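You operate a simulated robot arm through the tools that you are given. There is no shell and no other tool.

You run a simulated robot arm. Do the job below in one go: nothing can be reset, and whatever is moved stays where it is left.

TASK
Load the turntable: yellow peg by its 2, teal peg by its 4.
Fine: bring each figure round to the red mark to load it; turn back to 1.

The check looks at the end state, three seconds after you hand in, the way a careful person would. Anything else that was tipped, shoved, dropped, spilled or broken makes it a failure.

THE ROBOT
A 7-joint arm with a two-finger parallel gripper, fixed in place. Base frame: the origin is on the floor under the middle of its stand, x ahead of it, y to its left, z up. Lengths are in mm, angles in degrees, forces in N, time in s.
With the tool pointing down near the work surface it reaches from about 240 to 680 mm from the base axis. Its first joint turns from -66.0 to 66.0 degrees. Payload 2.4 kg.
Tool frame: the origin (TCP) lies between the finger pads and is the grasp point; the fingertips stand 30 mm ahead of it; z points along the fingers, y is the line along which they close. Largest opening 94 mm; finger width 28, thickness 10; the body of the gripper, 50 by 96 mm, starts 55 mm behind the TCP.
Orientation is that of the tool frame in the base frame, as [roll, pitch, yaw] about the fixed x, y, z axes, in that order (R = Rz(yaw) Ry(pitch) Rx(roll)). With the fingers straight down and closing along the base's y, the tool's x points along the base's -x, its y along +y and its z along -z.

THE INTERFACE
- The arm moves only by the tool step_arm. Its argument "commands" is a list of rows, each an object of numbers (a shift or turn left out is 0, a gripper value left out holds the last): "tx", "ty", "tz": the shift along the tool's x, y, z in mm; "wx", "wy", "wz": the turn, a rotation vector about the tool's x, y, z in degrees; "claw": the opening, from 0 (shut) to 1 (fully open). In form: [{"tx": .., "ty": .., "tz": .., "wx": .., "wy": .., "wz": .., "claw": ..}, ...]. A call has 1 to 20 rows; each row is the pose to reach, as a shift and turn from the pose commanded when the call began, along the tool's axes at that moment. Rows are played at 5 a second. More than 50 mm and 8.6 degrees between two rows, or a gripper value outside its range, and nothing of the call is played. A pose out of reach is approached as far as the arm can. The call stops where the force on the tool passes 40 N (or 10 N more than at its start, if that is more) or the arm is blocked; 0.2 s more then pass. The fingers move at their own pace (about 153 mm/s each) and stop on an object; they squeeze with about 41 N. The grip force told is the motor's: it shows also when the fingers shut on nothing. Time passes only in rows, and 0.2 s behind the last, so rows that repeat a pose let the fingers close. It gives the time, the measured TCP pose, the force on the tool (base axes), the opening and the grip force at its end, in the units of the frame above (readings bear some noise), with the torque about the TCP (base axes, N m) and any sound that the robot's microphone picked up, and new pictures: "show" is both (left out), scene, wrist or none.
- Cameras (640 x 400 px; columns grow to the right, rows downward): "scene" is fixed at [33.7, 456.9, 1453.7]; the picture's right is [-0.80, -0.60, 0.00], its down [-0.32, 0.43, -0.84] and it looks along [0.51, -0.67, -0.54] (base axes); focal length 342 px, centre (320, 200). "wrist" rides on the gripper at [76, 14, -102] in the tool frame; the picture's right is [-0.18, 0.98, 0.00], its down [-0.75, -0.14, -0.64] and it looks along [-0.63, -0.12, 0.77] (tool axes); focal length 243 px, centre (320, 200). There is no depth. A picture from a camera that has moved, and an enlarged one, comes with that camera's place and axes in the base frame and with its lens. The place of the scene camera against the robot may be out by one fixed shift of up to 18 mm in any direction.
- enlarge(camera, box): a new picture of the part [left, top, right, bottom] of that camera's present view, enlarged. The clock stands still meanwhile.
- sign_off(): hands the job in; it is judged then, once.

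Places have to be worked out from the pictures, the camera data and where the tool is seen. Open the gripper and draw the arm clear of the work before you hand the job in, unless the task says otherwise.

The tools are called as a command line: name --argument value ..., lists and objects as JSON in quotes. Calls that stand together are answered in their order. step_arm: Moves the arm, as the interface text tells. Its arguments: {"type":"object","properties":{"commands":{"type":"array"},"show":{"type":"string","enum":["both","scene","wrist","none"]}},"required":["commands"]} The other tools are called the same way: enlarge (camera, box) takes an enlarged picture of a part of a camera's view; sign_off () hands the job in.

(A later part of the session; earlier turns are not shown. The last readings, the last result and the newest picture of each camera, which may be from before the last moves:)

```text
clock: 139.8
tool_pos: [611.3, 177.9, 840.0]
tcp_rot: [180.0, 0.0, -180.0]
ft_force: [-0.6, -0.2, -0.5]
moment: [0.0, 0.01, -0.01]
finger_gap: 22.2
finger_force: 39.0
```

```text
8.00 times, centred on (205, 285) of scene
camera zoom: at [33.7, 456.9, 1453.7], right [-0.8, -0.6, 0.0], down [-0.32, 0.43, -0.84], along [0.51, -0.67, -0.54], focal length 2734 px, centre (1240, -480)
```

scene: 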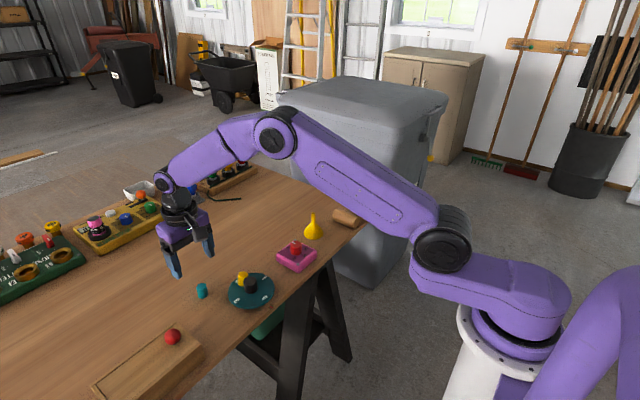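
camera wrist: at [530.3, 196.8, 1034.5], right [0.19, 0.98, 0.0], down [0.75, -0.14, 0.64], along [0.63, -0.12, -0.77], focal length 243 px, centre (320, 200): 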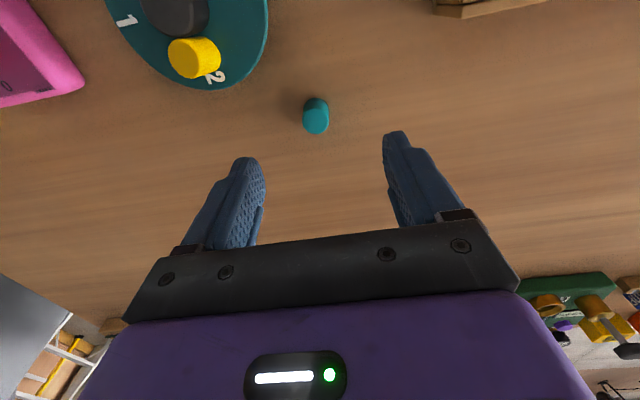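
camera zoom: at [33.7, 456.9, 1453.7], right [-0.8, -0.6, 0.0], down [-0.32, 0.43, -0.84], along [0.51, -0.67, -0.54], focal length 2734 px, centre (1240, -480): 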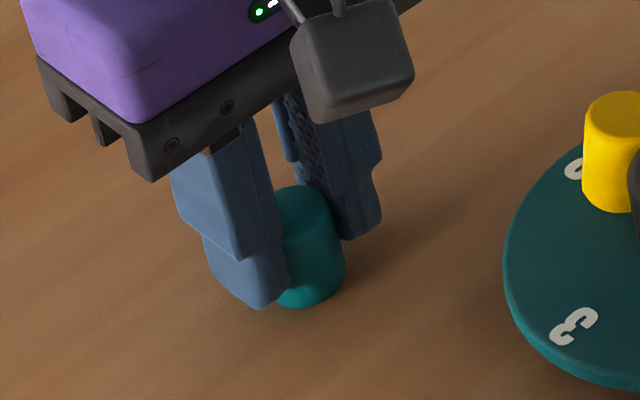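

Teal is held at 22.2 mm. I lift it and check its attitude.

step_arm --commands '[{"tz": -4}, {"tz": -12}, {"tz": -25}, {"tz": -40}, {"tz": -40}]' --show "none"

enlarge --camera "wrist" --box '[220, 80, 420, 240]'

enlarge --camera "scene" --box '[185, 262, 221, 289]'

```text
clock: 141.0
tool_pos: [611.3, 178.5, 880.9]
tcp_rot: [180.0, 0.0, 180.0]
ft_force: [-0.9, 0.2, 0.3]
moment: [0.0, 0.01, -0.02]
finger_gap: 22.0
finger_force: 25.2
```

```text
2.50 times, centred on (320, 160) of wrist
camera zoom: at [535.3, 191.9, 983.3], right [0.18, 0.98, 0.0], down [0.75, -0.14, 0.64], along [0.63, -0.12, -0.77], focal length 606 px, centre (320, 300)
```

zoom: 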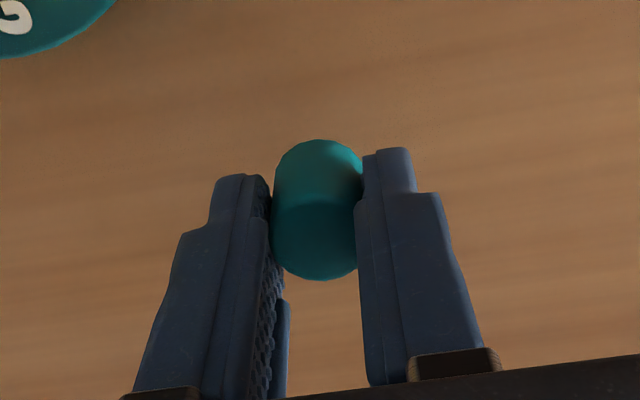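

```text
14.81 times, centred on (203, 276) of scene
camera zoom: at [33.7, 456.9, 1453.7], right [-0.8, -0.6, 0.0], down [-0.32, 0.43, -0.84], along [0.51, -0.67, -0.54], focal length 5062 px, centre (2053, -918)
```

zoom: 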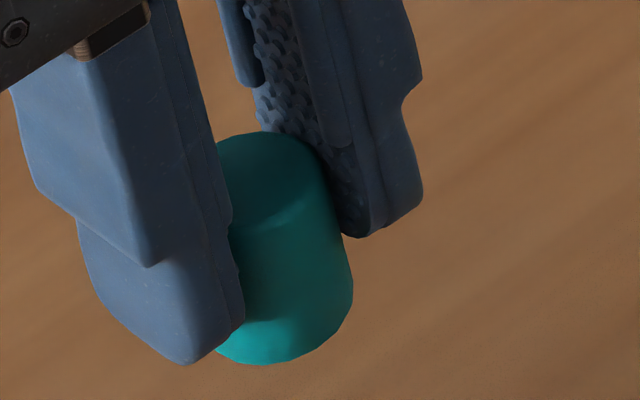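

Teal is upright and centred in the grip. I carry it high over to the mark side of the disc, inside figure 4 at about (488, 104.4).

step_arm --commands '[{"tz": -20}, {"tz": -40}, {"tx": 20, "ty": -12, "tz": -40}, {"tx": 45, "ty": -27, "tz": -40}, {"tx": 72, "ty": -43, "tz": -40}, {"tx": 98, "ty": -58.7, "tz": -40}, {"tx": 115, "ty": -68.9, "tz": -40}, {"tx": 123, "ty": -73.7, "tz": -40}, {"tx": 123, "ty": -73.7, "tz": -40}]' --show "both"

enlarge --camera "wrist" --box '[220, 40, 420, 220]'

```text
clock: 143.0
tool_pos: [489.8, 104.5, 920.4]
tcp_rot: [-180.0, 0.1, 179.9]
ft_force: [-0.2, -0.5, 0.2]
moment: [-0.01, -0.02, 0.07]
finger_gap: 22.3
finger_force: 25.7
camera wrist: at [412.5, 117.9, 1022.9], right [0.19, 0.98, 0.0], down [0.75, -0.14, 0.64], along [0.63, -0.12, -0.77], focal length 243 px, centre (320, 200)
```

scene: 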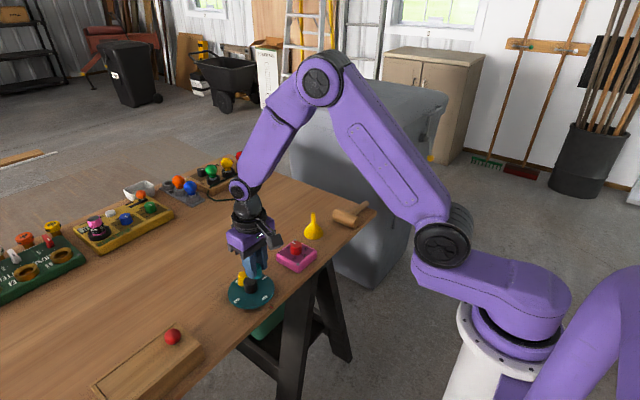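
wrist: 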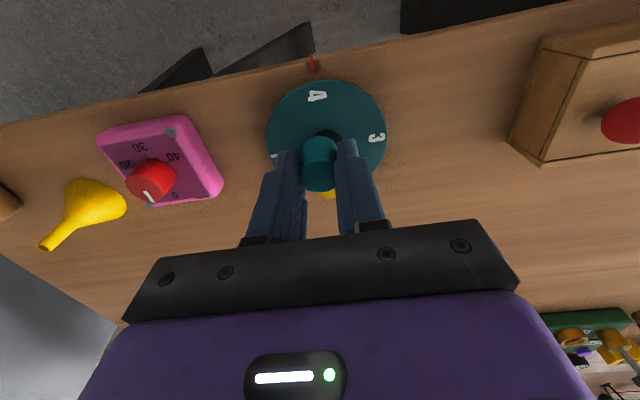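

```text
2.22 times, centred on (320, 130) of wrist
camera zoom: at [412.5, 117.9, 1022.9], right [0.19, 0.98, 0.0], down [0.75, -0.14, 0.64], along [0.63, -0.12, -0.77], focal length 539 px, centre (320, 356)
```

zoom: 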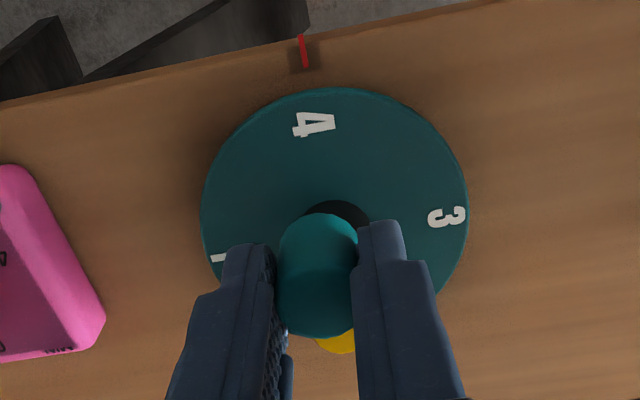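

I shift 3 mm outward to be sure of clearing the knob, then go down close to the disc.

step_arm --commands '[{"tx": 3, "ty": 0.4, "tz": 5}, {"tx": 3, "ty": 0.4, "tz": 18}, {"tx": 3, "ty": 0.4, "tz": 32}, {"tx": 3, "ty": 0.4, "tz": 45}, {"tx": 3, "ty": 0.4, "tz": 54}, {"tx": 3, "ty": 0.4, "tz": 58}, {"tx": 3, "ty": 0.4, "tz": 58}]' --show "none"

enlarge --camera "scene" --box '[240, 265, 290, 305]'

enlarge --camera "wrist" --box '[220, 40, 420, 220]'

```text
clock: 144.6
tool_pos: [486.0, 105.3, 861.8]
tcp_rot: [179.9, 0.0, -180.0]
ft_force: [0.2, 0.9, 0.3]
moment: [0.01, 0.01, 0.01]
finger_gap: 21.8
finger_force: 40.6
```

```text
10.00 times, centred on (265, 285) of scene
camera zoom: at [33.7, 456.9, 1453.7], right [-0.8, -0.6, 0.0], down [-0.32, 0.43, -0.84], along [0.51, -0.67, -0.54], focal length 3417 px, centre (870, -650)
```

zoom: 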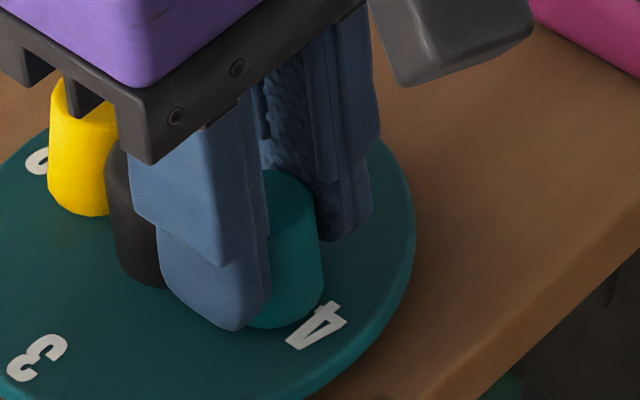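

```text
2.22 times, centred on (320, 130) of wrist
camera zoom: at [409.2, 118.8, 964.7], right [0.18, 0.98, 0.0], down [0.75, -0.14, 0.64], along [0.63, -0.12, -0.77], focal length 539 px, centre (320, 356)
```

zoom: 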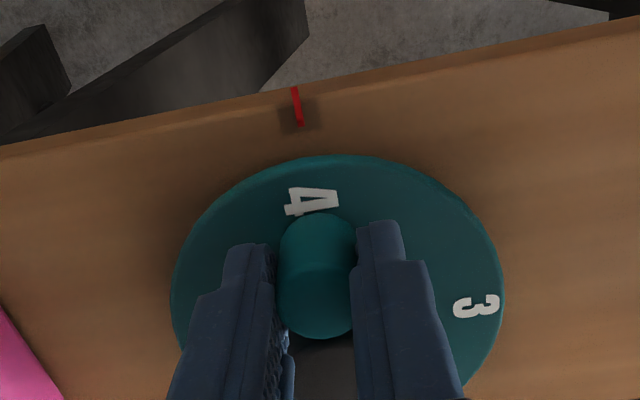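

I shift 1.8 mm inward so the base is mostly clear of the printed figure, then feel for the surface.

step_arm --commands '[{"tx": -1.8, "tz": 0.5}, {"tx": -1.8, "tz": 1.2}, {"tx": -1.8, "tz": 1.2}]' --show "none"

step_arm --commands '[{"tz": 0.6}]' --show "none"

step_arm --commands '[{"tz": 0.6}]' --show "none"

```text
clock: 145.4
tool_pos: [487.7, 105.3, 860.8]
tcp_rot: [-179.9, 0.1, 180.0]
ft_force: [0.1, 0.8, 0.3]
moment: [0.04, -0.03, -0.01]
finger_gap: 22.6
finger_force: 12.0
```

```text
clock: 145.8
tool_pos: [487.1, 105.0, 861.1]
tcp_rot: [-180.0, 0.0, 180.0]
ft_force: [-0.2, -0.4, -0.5]
moment: [0.03, -0.02, -0.02]
finger_gap: 22.1
finger_force: 41.4
```

```text
clock: 146.2
tool_pos: [487.3, 104.3, 859.7]
tcp_rot: [-180.0, -0.1, 180.0]
ft_force: [0.5, 0.2, 0.1]
moment: [-0.01, 0.04, 0.01]
finger_gap: 22.2
finger_force: 38.3
```

step_arm --commands '[{"tz": 0.5}]' --show "none"

step_arm --commands '[{"tz": 0.4}]' --show "none"

step_arm --commands '[{"tz": 0.4}]' --show "none"

```text
clock: 146.6
tool_pos: [487.4, 105.1, 859.8]
tcp_rot: [180.0, 0.1, -180.0]
ft_force: [-0.1, -0.3, -0.1]
moment: [0.0, -0.02, 0.01]
finger_gap: 22.3
finger_force: 12.3
```

```text
clock: 147.0
tool_pos: [486.1, 105.2, 859.5]
tcp_rot: [179.9, 0.1, -179.9]
ft_force: [-0.8, -0.4, 2.9]
moment: [-0.03, 0.02, 0.0]
finger_gap: 21.8
finger_force: 41.1
```

```text
clock: 147.4
tool_pos: [488.1, 104.5, 858.5]
tcp_rot: [180.0, 0.0, -180.0]
ft_force: [1.4, 1.0, 1.5]
moment: [0.04, -0.02, -0.02]
finger_gap: 22.1
finger_force: 39.1
```

The peg is just in contact (about 1.5 N). I release it very slowly without pressing.

step_arm --commands '[{"claw": 0.225}, {"claw": 0.228}, {"claw": 0.23}, {"claw": 0.232}, {"claw": 0.234}, {"claw": 0.236}, {"claw": 0.238}, {"claw": 0.24}, {"claw": 0.242}, {"claw": 0.244}, {"claw": 0.246}, {"claw": 0.249}, {"claw": 0.252}, {"claw": 0.256}, {"claw": 0.26}, {"claw": 0.265}, {"claw": 0.27}, {"claw": 0.28}]' --show "none"

enlarge --camera "scene" --box '[248, 274, 284, 301]'

enlarge --camera "wrist" --box '[220, 40, 420, 220]'

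```text
clock: 151.2
tool_pos: [487.1, 105.4, 859.3]
tcp_rot: [-180.0, 0.0, 180.0]
ft_force: [-0.1, 0.0, -0.4]
moment: [-0.01, 0.03, 0.02]
finger_gap: 26.1
finger_force: 0.0
```

```text
14.81 times, centred on (266, 288) of scene
camera zoom: at [33.7, 456.9, 1453.7], right [-0.8, -0.6, 0.0], down [-0.32, 0.43, -0.84], along [0.51, -0.67, -0.54], focal length 5062 px, centre (1120, -1096)
```

zoom: 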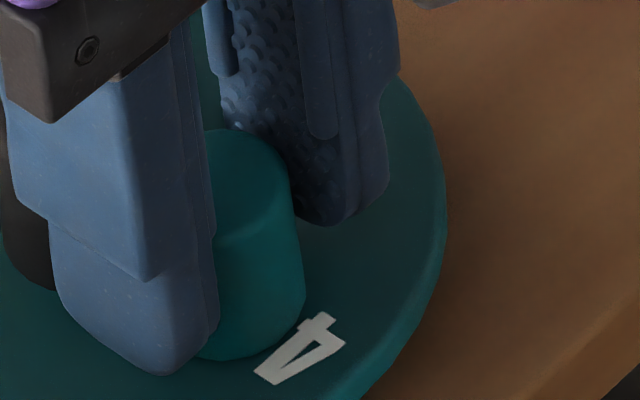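

```text
2.22 times, centred on (320, 130) of wrist
camera zoom: at [410.9, 118.4, 961.1], right [0.18, 0.98, 0.0], down [0.75, -0.14, 0.64], along [0.63, -0.12, -0.77], focal length 539 px, centre (320, 356)
```

zoom: 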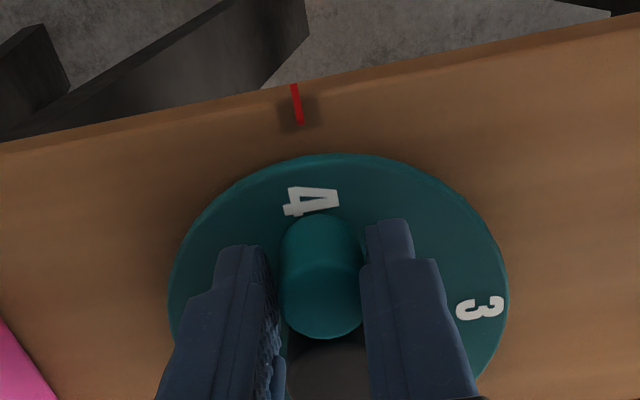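

Teal stands upright. I open further and lift away.

step_arm --commands '[{"claw": 0.3}, {"claw": 0.33}, {"claw": 0.37}, {"claw": 0.42}, {"claw": 0.48}, {"claw": 0.5}, {"tz": -5, "claw": 0.5}, {"tz": -15, "claw": 0.5}, {"tz": -32, "claw": 0.5}, {"tz": -50, "claw": 0.5}, {"tz": -65, "claw": 0.5}, {"tz": -65, "claw": 0.5}]' --show "wrist"

enlarge --camera "scene" --box '[220, 265, 284, 310]'

enlarge --camera "wrist" --box '[250, 60, 400, 220]'

```text
clock: 153.8
tool_pos: [485.0, 104.6, 922.9]
tcp_rot: [-179.9, -0.1, -180.0]
ft_force: [-1.3, 0.3, 0.6]
moment: [0.01, 0.01, -0.01]
finger_gap: 47.1
finger_force: 0.0
camera wrist: at [410.4, 118.4, 1026.3], right [0.18, 0.98, 0.0], down [0.75, -0.14, 0.64], along [0.63, -0.12, -0.77], focal length 243 px, centre (320, 200)
```

wrist: 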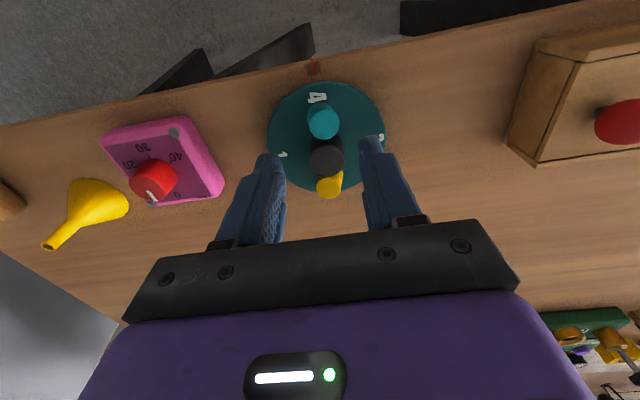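

```text
8.89 times, centred on (252, 288) of scene
camera zoom: at [33.7, 456.9, 1453.7], right [-0.8, -0.6, 0.0], down [-0.32, 0.43, -0.84], along [0.51, -0.67, -0.54], focal length 3037 px, centre (924, -578)
```

zoom: 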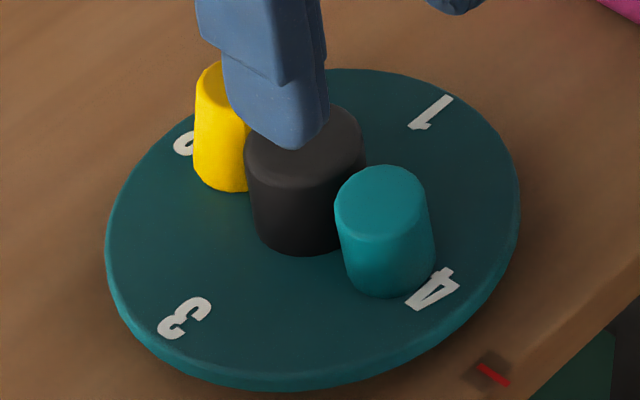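

```text
2.50 times, centred on (325, 140) of wrist
camera zoom: at [410.4, 118.4, 1026.3], right [0.18, 0.98, 0.0], down [0.75, -0.14, 0.64], along [0.63, -0.12, -0.77], focal length 606 px, centre (308, 350)
```

zoom: 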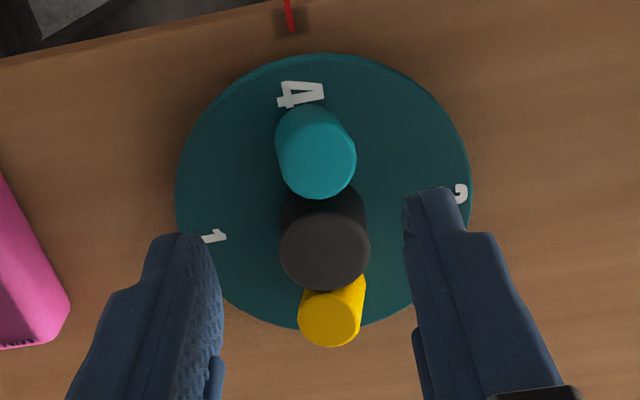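

Both pegs are on the disc by their figures, with only slight leans. Now I move over the knob, fingers along the 1–3 axis, to turn back to 1.

step_arm --commands '[{"tx": -12, "claw": 0.5}, {"tx": -24, "claw": 0.5}, {"tx": -31.1, "claw": 0.5}, {"tx": -31.1, "tz": 15, "claw": 0.5}, {"tx": -31.1, "tz": 32, "claw": 0.5}, {"tx": -31.1, "tz": 32, "claw": 0.5}]' --show "wrist"

enlarge --camera "wrist" --box '[220, 20, 420, 200]'

enlarge --camera "scene" --box '[215, 255, 290, 310]'

```text
clock: 155.2
tool_pos: [518.2, 106.2, 892.3]
tcp_rot: [180.0, 0.0, 180.0]
ft_force: [-0.5, -0.5, 0.2]
moment: [0.01, 0.01, 0.03]
finger_gap: 47.0
finger_force: 0.2
camera wrist: at [441.8, 118.8, 994.0], right [0.18, 0.98, 0.0], down [0.75, -0.14, 0.64], along [0.63, -0.12, -0.77], focal length 243 px, centre (320, 200)
```

wrist: 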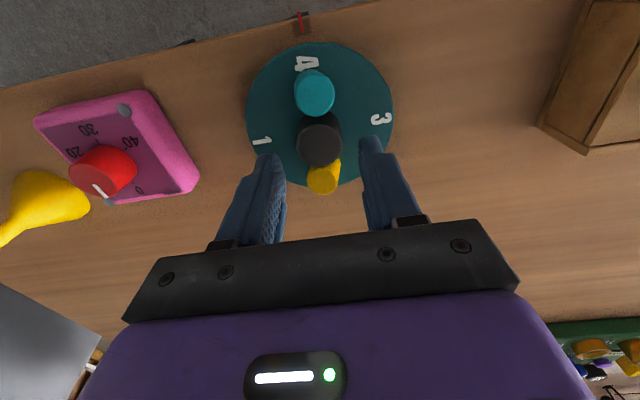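

```text
2.22 times, centred on (320, 110) of wrist
camera zoom: at [441.8, 118.8, 994.0], right [0.18, 0.98, 0.0], down [0.75, -0.14, 0.64], along [0.63, -0.12, -0.77], focal length 539 px, centre (320, 400)
```

zoom: 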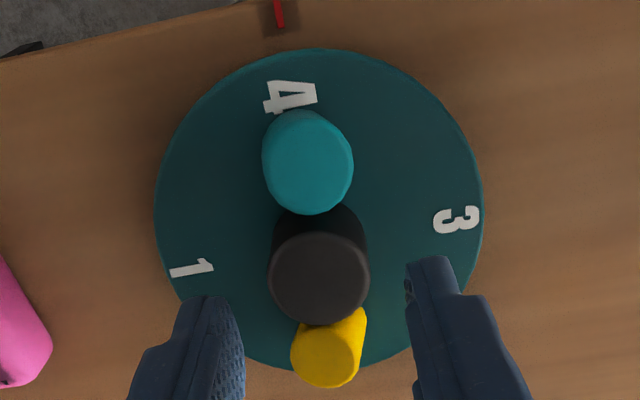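

```text
7.27 times, centred on (252, 282) of scene
camera zoom: at [33.7, 456.9, 1453.7], right [-0.8, -0.6, 0.0], down [-0.32, 0.43, -0.84], along [0.51, -0.67, -0.54], focal length 2485 px, centre (811, -400)
```

zoom: 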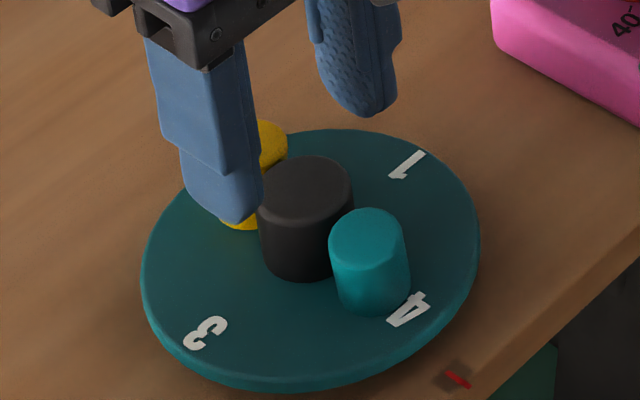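

The fingers are aligned over the knob and clear of both pegs. I go down and grip.

step_arm --commands '[{"tz": 10, "claw": 0.5}, {"tz": 20, "claw": 0.48}, {"tz": 29, "claw": 0.46}, {"tz": 34.8, "claw": 0.45}, {"tz": 34.8, "claw": 0.42}, {"tz": 34.8, "claw": 0.37}, {"tz": 34.8, "claw": 0.34}, {"tz": 34.8, "claw": 0.3}, {"tz": 34.8, "claw": 0.2}, {"tz": 34.8, "claw": 0.2}]' --show "wrist"

enlarge --camera "scene" --box '[215, 255, 290, 310]'

```text
clock: 157.4
tool_pos: [517.4, 102.8, 856.7]
tcp_rot: [180.0, 0.0, 179.9]
ft_force: [1.0, -2.2, -2.7]
moment: [-0.06, -0.05, 0.0]
finger_gap: 30.9
finger_force: 45.6
camera wrist: at [441.7, 118.5, 959.4], right [0.19, 0.98, 0.0], down [0.75, -0.14, 0.64], along [0.63, -0.12, -0.77], focal length 243 px, centre (320, 200)
```

wrist: 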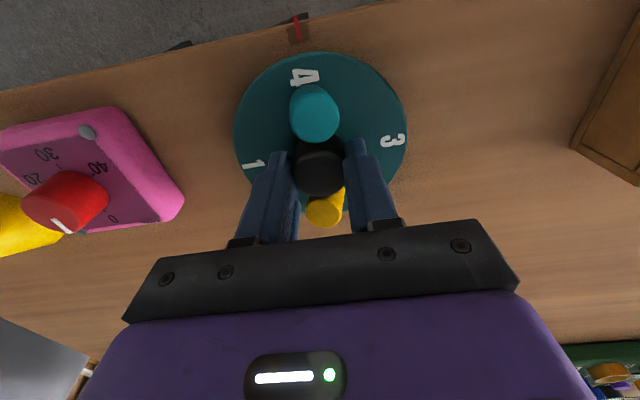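

```text
7.27 times, centred on (252, 282) of scene
camera zoom: at [33.8, 456.8, 1453.8], right [-0.8, -0.6, 0.0], down [-0.32, 0.43, -0.84], along [0.51, -0.67, -0.54], focal length 2485 px, centre (811, -400)
```

zoom: 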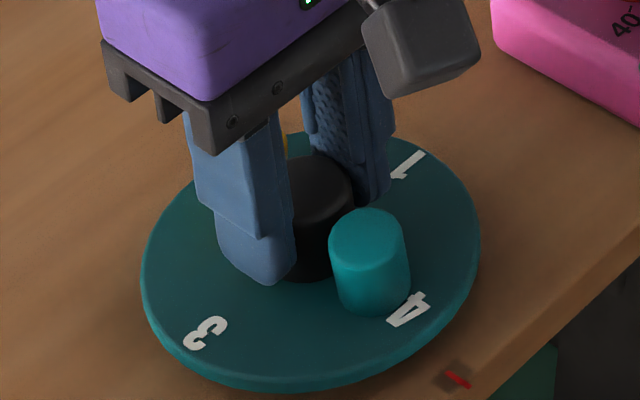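

The knob is gripped. I turn +45° gently first.

step_arm --commands '[{"wz": 1.5}, {"wz": 4}, {"wz": 8}, {"wz": 12}, {"wz": 16}, {"wz": 20}, {"wz": 24}, {"wz": 28}, {"wz": 32}, {"wz": 36}, {"wz": 40}, {"wz": 43}, {"wz": 45}, {"wz": 45}]' --show "none"

enlarge --camera "scene" --box '[215, 255, 290, 310]'

```text
clock: 160.4
tool_pos: [518.5, 104.3, 856.2]
tcp_rot: [180.0, 0.0, 134.9]
ft_force: [-1.3, -1.3, 7.0]
moment: [-0.29, -0.21, 0.42]
finger_gap: 31.1
finger_force: 44.7
```

```text
7.27 times, centred on (252, 282) of scene
camera zoom: at [33.6, 456.8, 1453.8], right [-0.8, -0.6, 0.0], down [-0.32, 0.43, -0.84], along [0.51, -0.67, -0.54], focal length 2485 px, centre (811, -400)
```

zoom: 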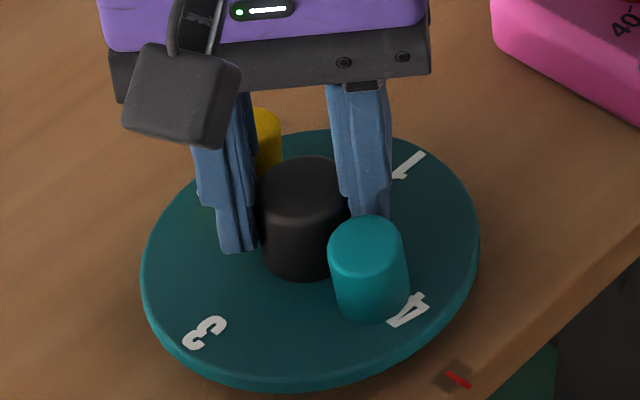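

The disc did not follow: it has reached an end stop at 4 (0.42 N·m torque) and the fingers slipped around the knob. I look closely before doing anything else.

enlarge --camera "wrist" --box '[220, 20, 420, 220]'

enlarge --camera "scene" --box '[232, 268, 276, 303]'

```text
2.00 times, centred on (320, 120) of wrist
camera zoom: at [474.4, 168.0, 959.3], right [0.83, 0.56, 0.0], down [0.43, -0.63, 0.64], along [0.36, -0.53, -0.77], focal length 485 px, centre (320, 360)
```

zoom: 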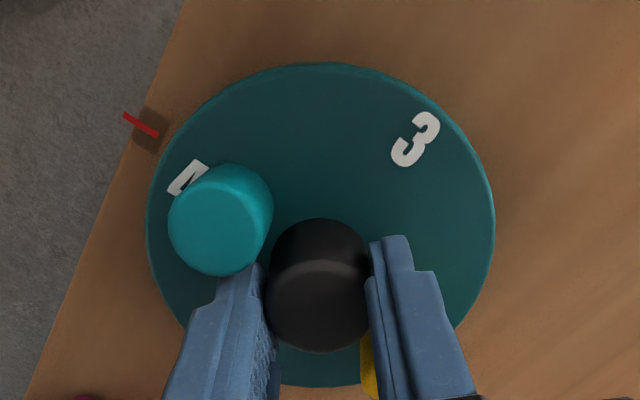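

```text
11.43 times, centred on (254, 286) of scene
camera zoom: at [33.6, 456.8, 1453.8], right [-0.8, -0.6, 0.0], down [-0.32, 0.43, -0.84], along [0.51, -0.67, -0.54], focal length 3905 px, centre (1074, -777)
```

zoom: 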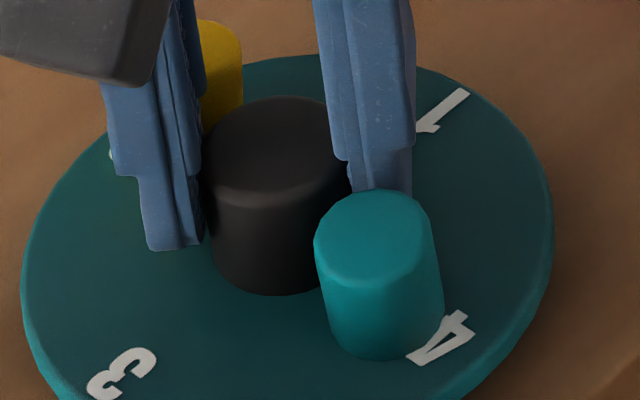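

The end stop means "turn back to 1" has to go the other way, 270° counter-clockwise. The finger nudged teal about 5 mm sideways but it is still standing by 4. I open just enough to free the knob and rotate the fingers back to the 1–3 axis, away from the pegs.

step_arm --commands '[{"claw": 0.345}, {"claw": 0.352}, {"wz": -3, "claw": 0.355}, {"wz": -7, "claw": 0.355}, {"wz": -12, "claw": 0.355}, {"wz": -17, "claw": 0.355}, {"wz": -22, "claw": 0.355}, {"wz": -27, "claw": 0.355}, {"wz": -32, "claw": 0.355}, {"wz": -37, "claw": 0.355}, {"wz": -42, "claw": 0.355}, {"wz": -45, "claw": 0.355}, {"wz": -45, "claw": 0.355}]' --show "wrist"

enlarge --camera "wrist" --box '[220, 20, 420, 220]'

enlarge --camera "scene" --box '[215, 255, 290, 310]'

```text
clock: 163.2
tool_pos: [519.0, 104.3, 857.3]
tcp_rot: [180.0, 0.1, -180.0]
ft_force: [-0.3, 0.7, 0.6]
moment: [-0.01, 0.01, 0.0]
finger_gap: 32.8
finger_force: 0.0
camera wrist: at [442.0, 118.3, 959.6], right [0.18, 0.98, 0.0], down [0.75, -0.14, 0.64], along [0.63, -0.12, -0.77], focal length 243 px, centre (320, 200)
```

wrist: 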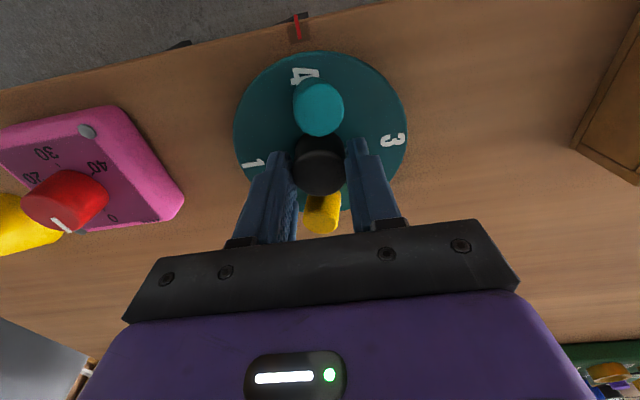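

```text
2.00 times, centred on (320, 120) of wrist
camera zoom: at [442.0, 118.3, 959.6], right [0.18, 0.98, 0.0], down [0.75, -0.14, 0.64], along [0.63, -0.12, -0.77], focal length 485 px, centre (320, 360)
```

zoom: 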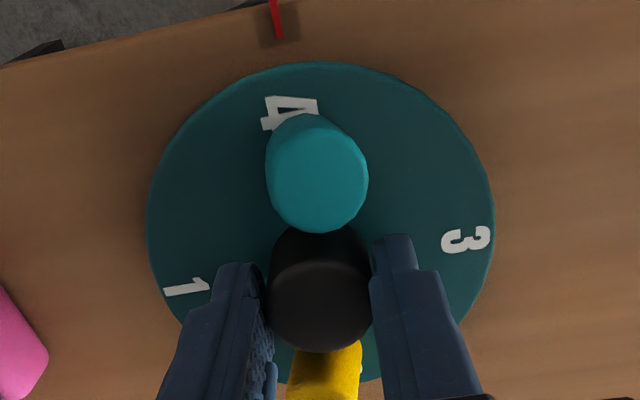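

```text
7.27 times, centred on (252, 282) of scene
camera zoom: at [33.7, 456.9, 1453.7], right [-0.8, -0.6, 0.0], down [-0.32, 0.43, -0.84], along [0.51, -0.67, -0.54], focal length 2485 px, centre (811, -400)
```

zoom: 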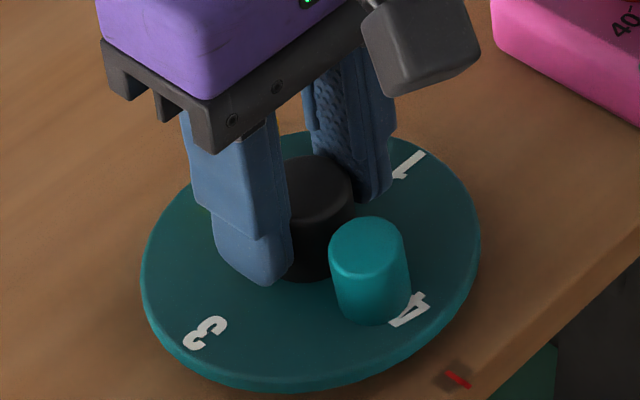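

The fingers are back on the 1–3 axis and the disc is still at 4. I grip the knob and turn counter-clockwise, −45° first, confirming that the disc follows.

step_arm --commands '[{"claw": 0.33}, {"claw": 0.28}, {"claw": 0.2}, {"claw": 0.2}, {"wz": -1.5, "claw": 0.2}, {"wz": -4, "claw": 0.2}, {"wz": -8, "claw": 0.2}, {"wz": -12, "claw": 0.2}, {"wz": -15, "claw": 0.2}, {"wz": -15, "claw": 0.2}]' --show "none"

enlarge --camera "wrist" --box '[220, 20, 420, 220]'

enlarge --camera "scene" --box '[215, 255, 290, 310]'

```text
clock: 165.4
tool_pos: [517.5, 104.6, 857.2]
tcp_rot: [179.9, 0.0, -164.9]
ft_force: [1.0, 1.5, 5.0]
moment: [-0.03, 0.29, 0.0]
finger_gap: 31.3
finger_force: 44.8
```

```text
2.00 times, centred on (320, 120) of wrist
camera zoom: at [440.8, 98.1, 959.5], right [-0.08, 1.0, 0.0], down [0.76, 0.06, 0.64], along [0.64, 0.05, -0.77], focal length 485 px, centre (320, 360)
```

zoom: 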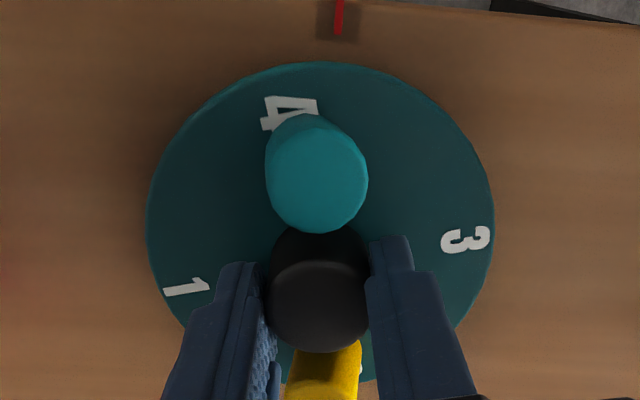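

```text
7.27 times, centred on (252, 282) of scene
camera zoom: at [33.7, 456.9, 1453.7], right [-0.8, -0.6, 0.0], down [-0.32, 0.43, -0.84], along [0.51, -0.67, -0.54], focal length 2485 px, centre (811, -400)
```

zoom: 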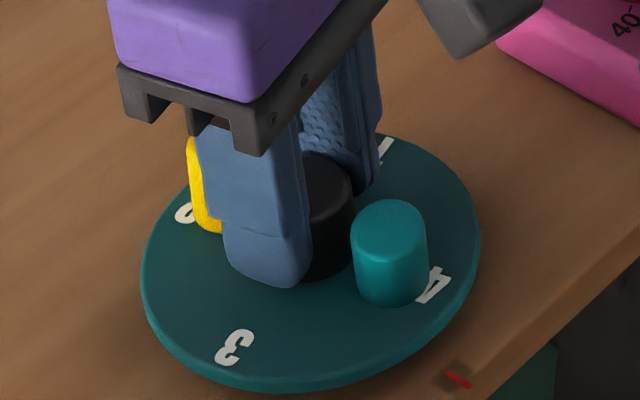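

The disc follows freely counter-clockwise with no torque. I continue the remaining −75°.

step_arm --commands '[{"wz": -1.5}, {"wz": -4}, {"wz": -8}, {"wz": -12}, {"wz": -17}, {"wz": -22}, {"wz": -27}, {"wz": -32}, {"wz": -37}, {"wz": -42}, {"wz": -47}, {"wz": -52}, {"wz": -57}, {"wz": -62}, {"wz": -67}, {"wz": -71}, {"wz": -74}, {"wz": -75}, {"wz": -75}]' --show "none"

enlarge --camera "wrist" --box '[220, 20, 420, 220]'

enlarge --camera "scene" --box '[215, 255, 290, 310]'

```text
clock: 169.4
tool_pos: [516.8, 104.8, 857.1]
tcp_rot: [179.9, -0.1, -90.0]
ft_force: [-0.9, 4.1, 8.9]
moment: [0.09, 0.13, 0.0]
finger_gap: 30.9
finger_force: 45.1
```

```text
2.00 times, centred on (320, 120) of wrist
camera zoom: at [503.7, 28.1, 959.5], right [-0.98, 0.18, 0.0], down [0.14, 0.75, 0.64], along [0.12, 0.63, -0.77], focal length 485 px, centre (320, 360)
```

zoom: 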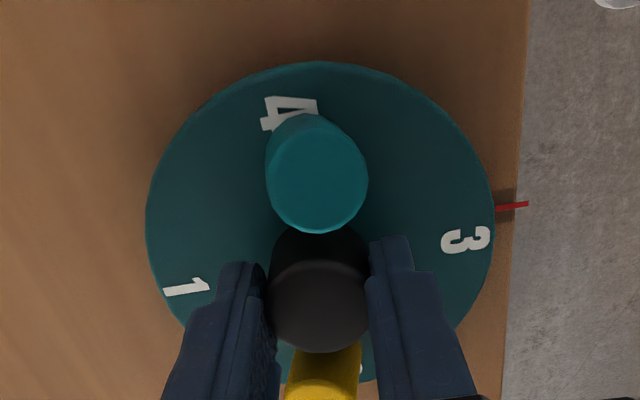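

```text
7.27 times, centred on (252, 282) of scene
camera zoom: at [33.6, 456.9, 1453.7], right [-0.8, -0.6, 0.0], down [-0.32, 0.43, -0.84], along [0.51, -0.67, -0.54], focal length 2485 px, centre (811, -400)
```

zoom: 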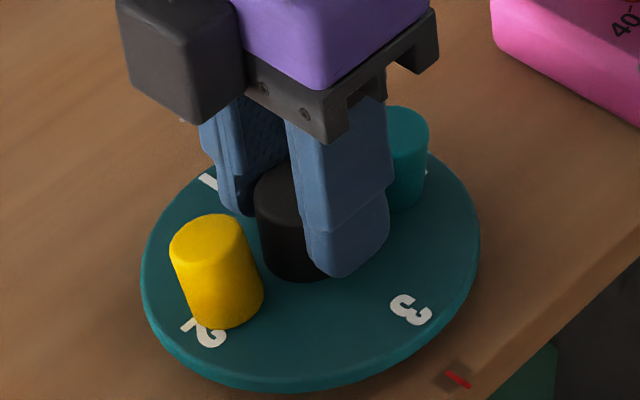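

The disc is at 3. I release, rise above the pegs, and turn the wrist +180° for the final −180° turn.

step_arm --commands '[{"claw": 0.36}, {"claw": 0.42}, {"claw": 0.48}, {"tz": -10, "claw": 0.48}, {"tz": -25, "claw": 0.48}, {"tz": -42, "claw": 0.48}, {"tz": -60, "claw": 0.48}, {"tz": -60, "claw": 0.48}]' --show "none"

step_arm --commands '[{"wz": 8.5}, {"wz": 17}, {"wz": 25.5}, {"wz": 34}, {"wz": 42.5}, {"wz": 51}, {"wz": 59.5}, {"wz": 68}, {"wz": 76.5}, {"wz": 85}, {"wz": 93.5}, {"wz": 102}, {"wz": 110.5}, {"wz": 119}, {"wz": 127.5}, {"wz": 136}, {"wz": 144.5}, {"wz": 153}, {"wz": 161.5}, {"wz": 170}]' --show "none"

step_arm --commands '[{"wz": 6}, {"wz": 10}, {"wz": 10}]' --show "both"

enlarge --camera "wrist" --box '[220, 20, 420, 220]'

enlarge --camera "scene" --box '[215, 255, 290, 310]'

```text
clock: 171.2
tool_pos: [517.7, 104.4, 918.1]
tcp_rot: [180.0, 0.1, -90.0]
ft_force: [-0.4, -0.2, -0.1]
moment: [-0.02, -0.01, 0.03]
finger_gap: 45.3
finger_force: 0.0
```

```text
clock: 175.4
tool_pos: [518.1, 104.5, 916.5]
tcp_rot: [180.0, 0.0, 99.8]
ft_force: [0.0, 0.7, 0.7]
moment: [0.0, 0.0, 0.0]
finger_gap: 45.4
finger_force: 0.1
```

```text
clock: 176.2
tool_pos: [517.5, 105.7, 916.4]
tcp_rot: [-179.9, 0.0, 89.9]
ft_force: [0.7, 0.1, -0.6]
moment: [-0.04, -0.01, -0.01]
finger_gap: 45.1
finger_force: 0.0
camera wrist: at [532.5, 180.2, 1019.1], right [0.98, -0.19, 0.0], down [-0.14, -0.75, 0.64], along [-0.12, -0.63, -0.77], focal length 243 px, centre (320, 200)
```

scene: 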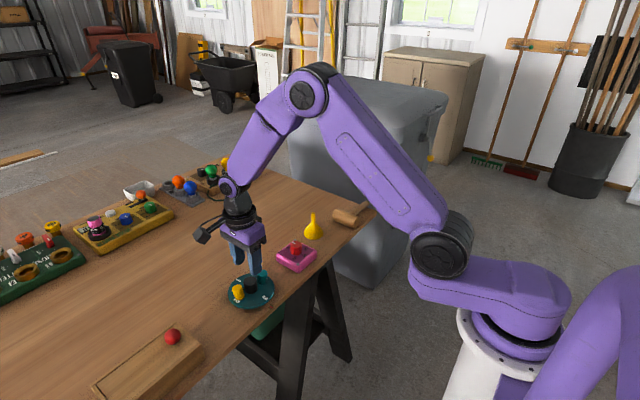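
wrist: 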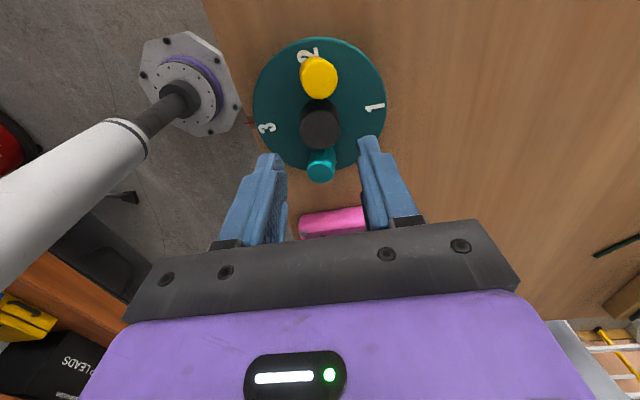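

```text
2.00 times, centred on (320, 120) of wrist
camera zoom: at [532.5, 180.2, 1019.1], right [0.98, -0.19, 0.0], down [-0.14, -0.75, 0.64], along [-0.12, -0.63, -0.77], focal length 485 px, centre (320, 360)
```

zoom: 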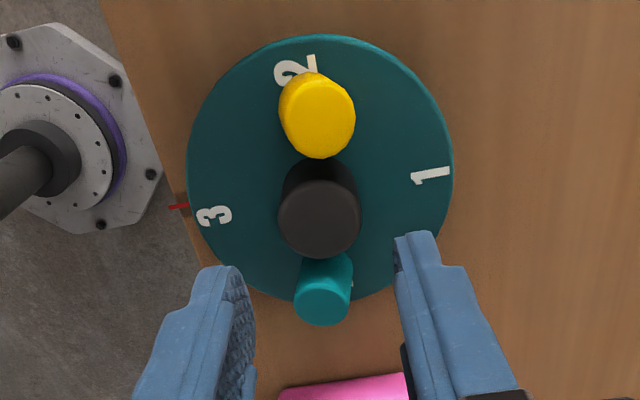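

```text
7.27 times, centred on (252, 282) of scene
camera zoom: at [33.7, 456.9, 1453.7], right [-0.8, -0.6, 0.0], down [-0.32, 0.43, -0.84], along [0.51, -0.67, -0.54], focal length 2485 px, centre (811, -400)
```

zoom: 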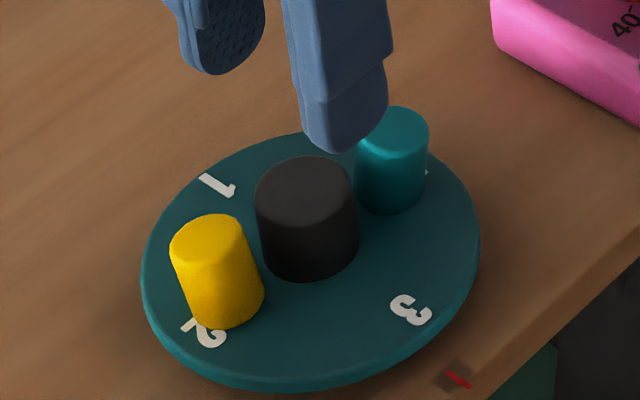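

Both pegs are standing by their figures. I go down and grip the knob.

step_arm --commands '[{"tz": 12, "claw": 0.48}, {"tz": 26, "claw": 0.48}, {"tz": 40, "claw": 0.48}, {"tz": 52, "claw": 0.47}, {"tz": 60, "claw": 0.45}, {"tz": 60, "claw": 0.42}, {"tz": 60, "claw": 0.37}, {"tz": 60, "claw": 0.33}, {"tz": 60, "claw": 0.28}, {"tz": 60, "claw": 0.2}, {"tz": 60, "claw": 0.2}]' --show "wrist"

```text
clock: 178.6
tool_pos: [518.2, 105.8, 856.9]
tcp_rot: [179.9, 0.0, 90.0]
ft_force: [2.1, 0.2, -3.2]
moment: [0.05, -0.08, 0.02]
finger_gap: 31.0
finger_force: 45.4
camera wrist: at [532.2, 180.3, 959.4], right [0.98, -0.18, 0.0], down [-0.14, -0.75, 0.64], along [-0.12, -0.63, -0.77], focal length 243 px, centre (320, 200)
```

wrist: 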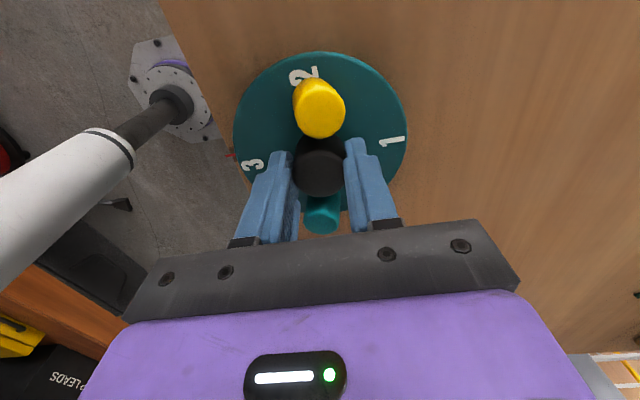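

The knob is gripped. I turn −90° in one smooth move, then check forces and figure positions.

step_arm --commands '[{"wz": -1.5}, {"wz": -4}, {"wz": -9}, {"wz": -14}, {"wz": -19}, {"wz": -24}, {"wz": -29}, {"wz": -34}, {"wz": -39}, {"wz": -44}, {"wz": -49}, {"wz": -54}, {"wz": -59}, {"wz": -65}, {"wz": -71}, {"wz": -77}, {"wz": -83}, {"wz": -88}, {"wz": -90}, {"wz": -90}]' --show "wrist"

enlarge --camera "wrist" --box '[220, 20, 420, 220]'

```text
clock: 182.8
tool_pos: [518.3, 105.4, 856.7]
tcp_rot: [-180.0, 0.0, 180.0]
ft_force: [-1.7, -1.2, 0.4]
moment: [-0.03, -0.25, 0.02]
finger_gap: 31.4
finger_force: 45.0
camera wrist: at [441.7, 118.4, 959.4], right [0.18, 0.98, 0.0], down [0.75, -0.14, 0.64], along [0.63, -0.12, -0.77], focal length 243 px, centre (320, 200)
```

wrist: 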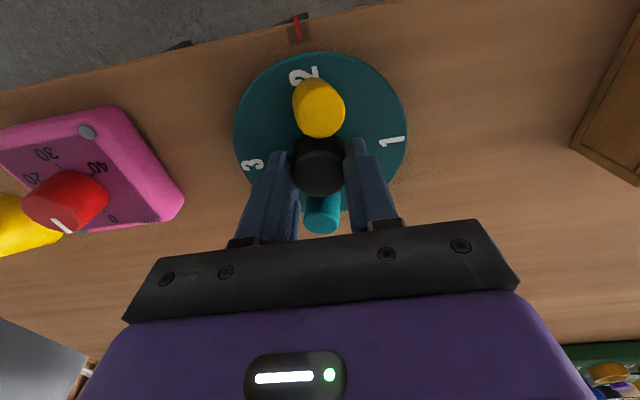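

```text
2.00 times, centred on (320, 120) of wrist
camera zoom: at [441.7, 118.4, 959.4], right [0.18, 0.98, 0.0], down [0.75, -0.14, 0.64], along [0.63, -0.12, -0.77], focal length 485 px, centre (320, 360)
```

zoom: 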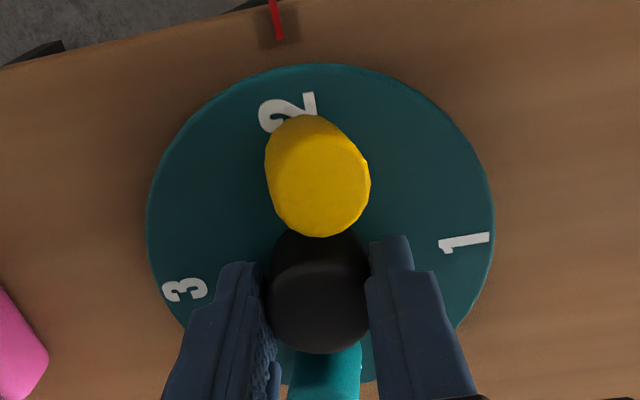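

2 is at the mark again, and both pegs ride along. I turn the last −90° to bring 1 back to the mark.

step_arm --commands '[{"wz": -1.5}, {"wz": -4}, {"wz": -9}, {"wz": -14}, {"wz": -19}, {"wz": -24}, {"wz": -29}, {"wz": -34}, {"wz": -39}, {"wz": -44}, {"wz": -49}, {"wz": -54}, {"wz": -59}, {"wz": -65}, {"wz": -71}, {"wz": -77}, {"wz": -83}, {"wz": -87}, {"wz": -90}, {"wz": -90}]' --show "wrist"

enlarge --camera "wrist" --box '[220, 20, 440, 220]'

enlarge --camera "scene" --box '[215, 255, 290, 310]'

```text
clock: 187.0
tool_pos: [518.6, 105.1, 856.9]
tcp_rot: [180.0, -0.1, -89.9]
ft_force: [-2.9, -2.7, 6.5]
moment: [-0.28, 0.13, -0.1]
finger_gap: 31.2
finger_force: 45.3
camera wrist: at [503.7, 27.9, 959.4], right [-0.98, 0.18, 0.0], down [0.14, 0.75, 0.64], along [0.12, 0.63, -0.77], focal length 243 px, centre (320, 200)
```

wrist: 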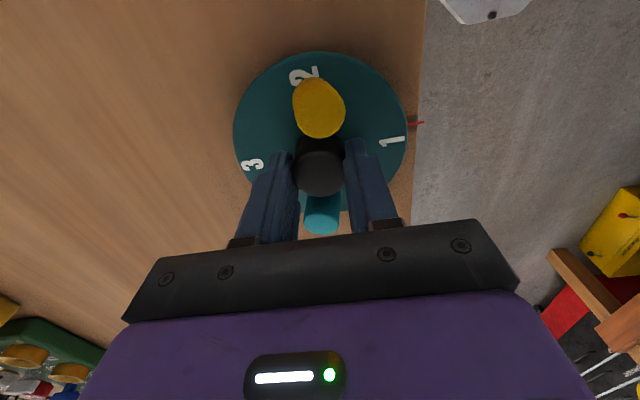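

```text
2.00 times, centred on (330, 120) of wrist
camera zoom: at [503.7, 27.9, 959.4], right [-0.98, 0.18, 0.0], down [0.14, 0.75, 0.64], along [0.12, 0.63, -0.77], focal length 485 px, centre (300, 360)
```

zoom: 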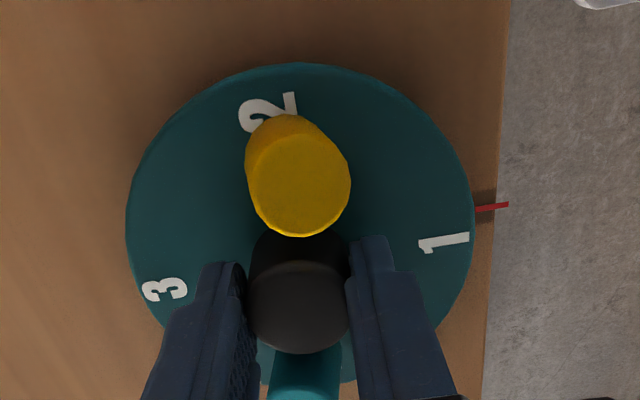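

```text
7.27 times, centred on (252, 282) of scene
camera zoom: at [33.6, 456.8, 1453.8], right [-0.8, -0.6, 0.0], down [-0.32, 0.43, -0.84], along [0.51, -0.67, -0.54], focal length 2485 px, centre (811, -400)
```

zoom: 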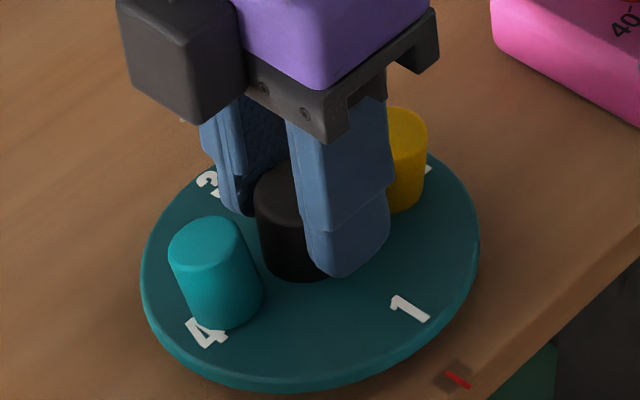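

Figure 1 is exactly on the mark. I release the knob, lift clear, and inspect everything.

step_arm --commands '[{"claw": 0.35}, {"claw": 0.4}, {"claw": 0.46}, {"tz": -8, "claw": 0.46}, {"tz": -22, "claw": 0.46}, {"tz": -40, "claw": 0.46}, {"tz": -60, "claw": 0.46}, {"tz": -75, "claw": 0.46}, {"tz": -75, "claw": 0.46}]' --show "both"

enlarge --camera "wrist" --box '[230, 10, 420, 200]'

enlarge --camera "scene" --box '[220, 262, 284, 307]'

```text
clock: 189.0
tool_pos: [518.5, 104.5, 931.3]
tcp_rot: [180.0, -0.1, -90.0]
ft_force: [-0.6, -0.6, 0.5]
moment: [0.0, -0.05, 0.02]
finger_gap: 43.2
finger_force: 0.1
camera wrist: at [503.8, 28.1, 1034.3], right [-0.98, 0.18, 0.0], down [0.14, 0.75, 0.64], along [0.12, 0.63, -0.77], focal length 243 px, centre (320, 200)
```

scene: 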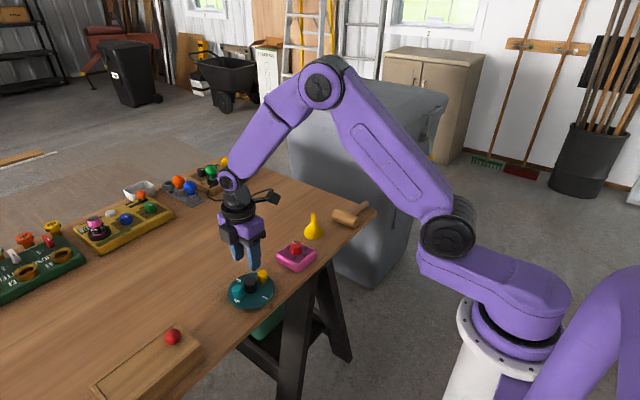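
wrist: 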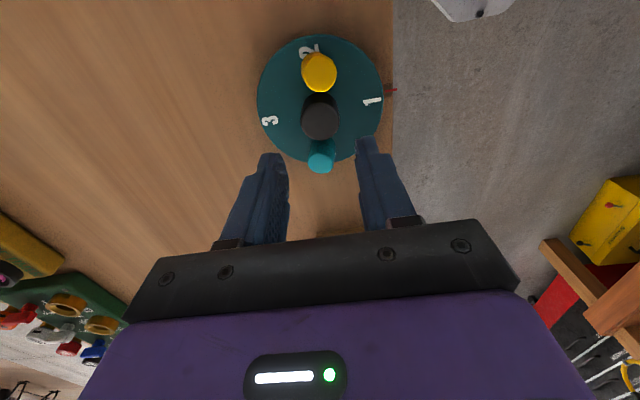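

```text
2.11 times, centred on (325, 105) of wrist
camera zoom: at [503.8, 28.1, 1034.3], right [-0.98, 0.18, 0.0], down [0.14, 0.75, 0.64], along [0.12, 0.63, -0.77], focal length 511 px, centre (310, 400)
```

zoom: 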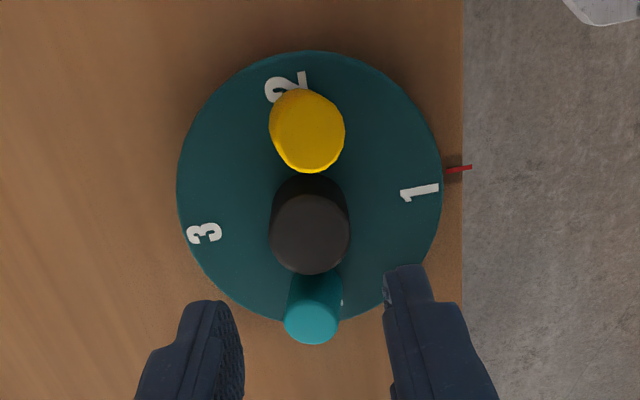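

```text
8.89 times, centred on (252, 284) of scene
camera zoom: at [33.7, 456.9, 1453.7], right [-0.8, -0.6, 0.0], down [-0.32, 0.43, -0.84], along [0.51, -0.67, -0.54], focal length 3037 px, centre (924, -551)
```

zoom: 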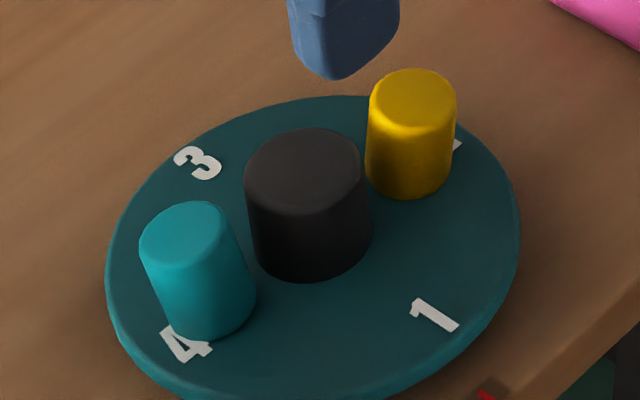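

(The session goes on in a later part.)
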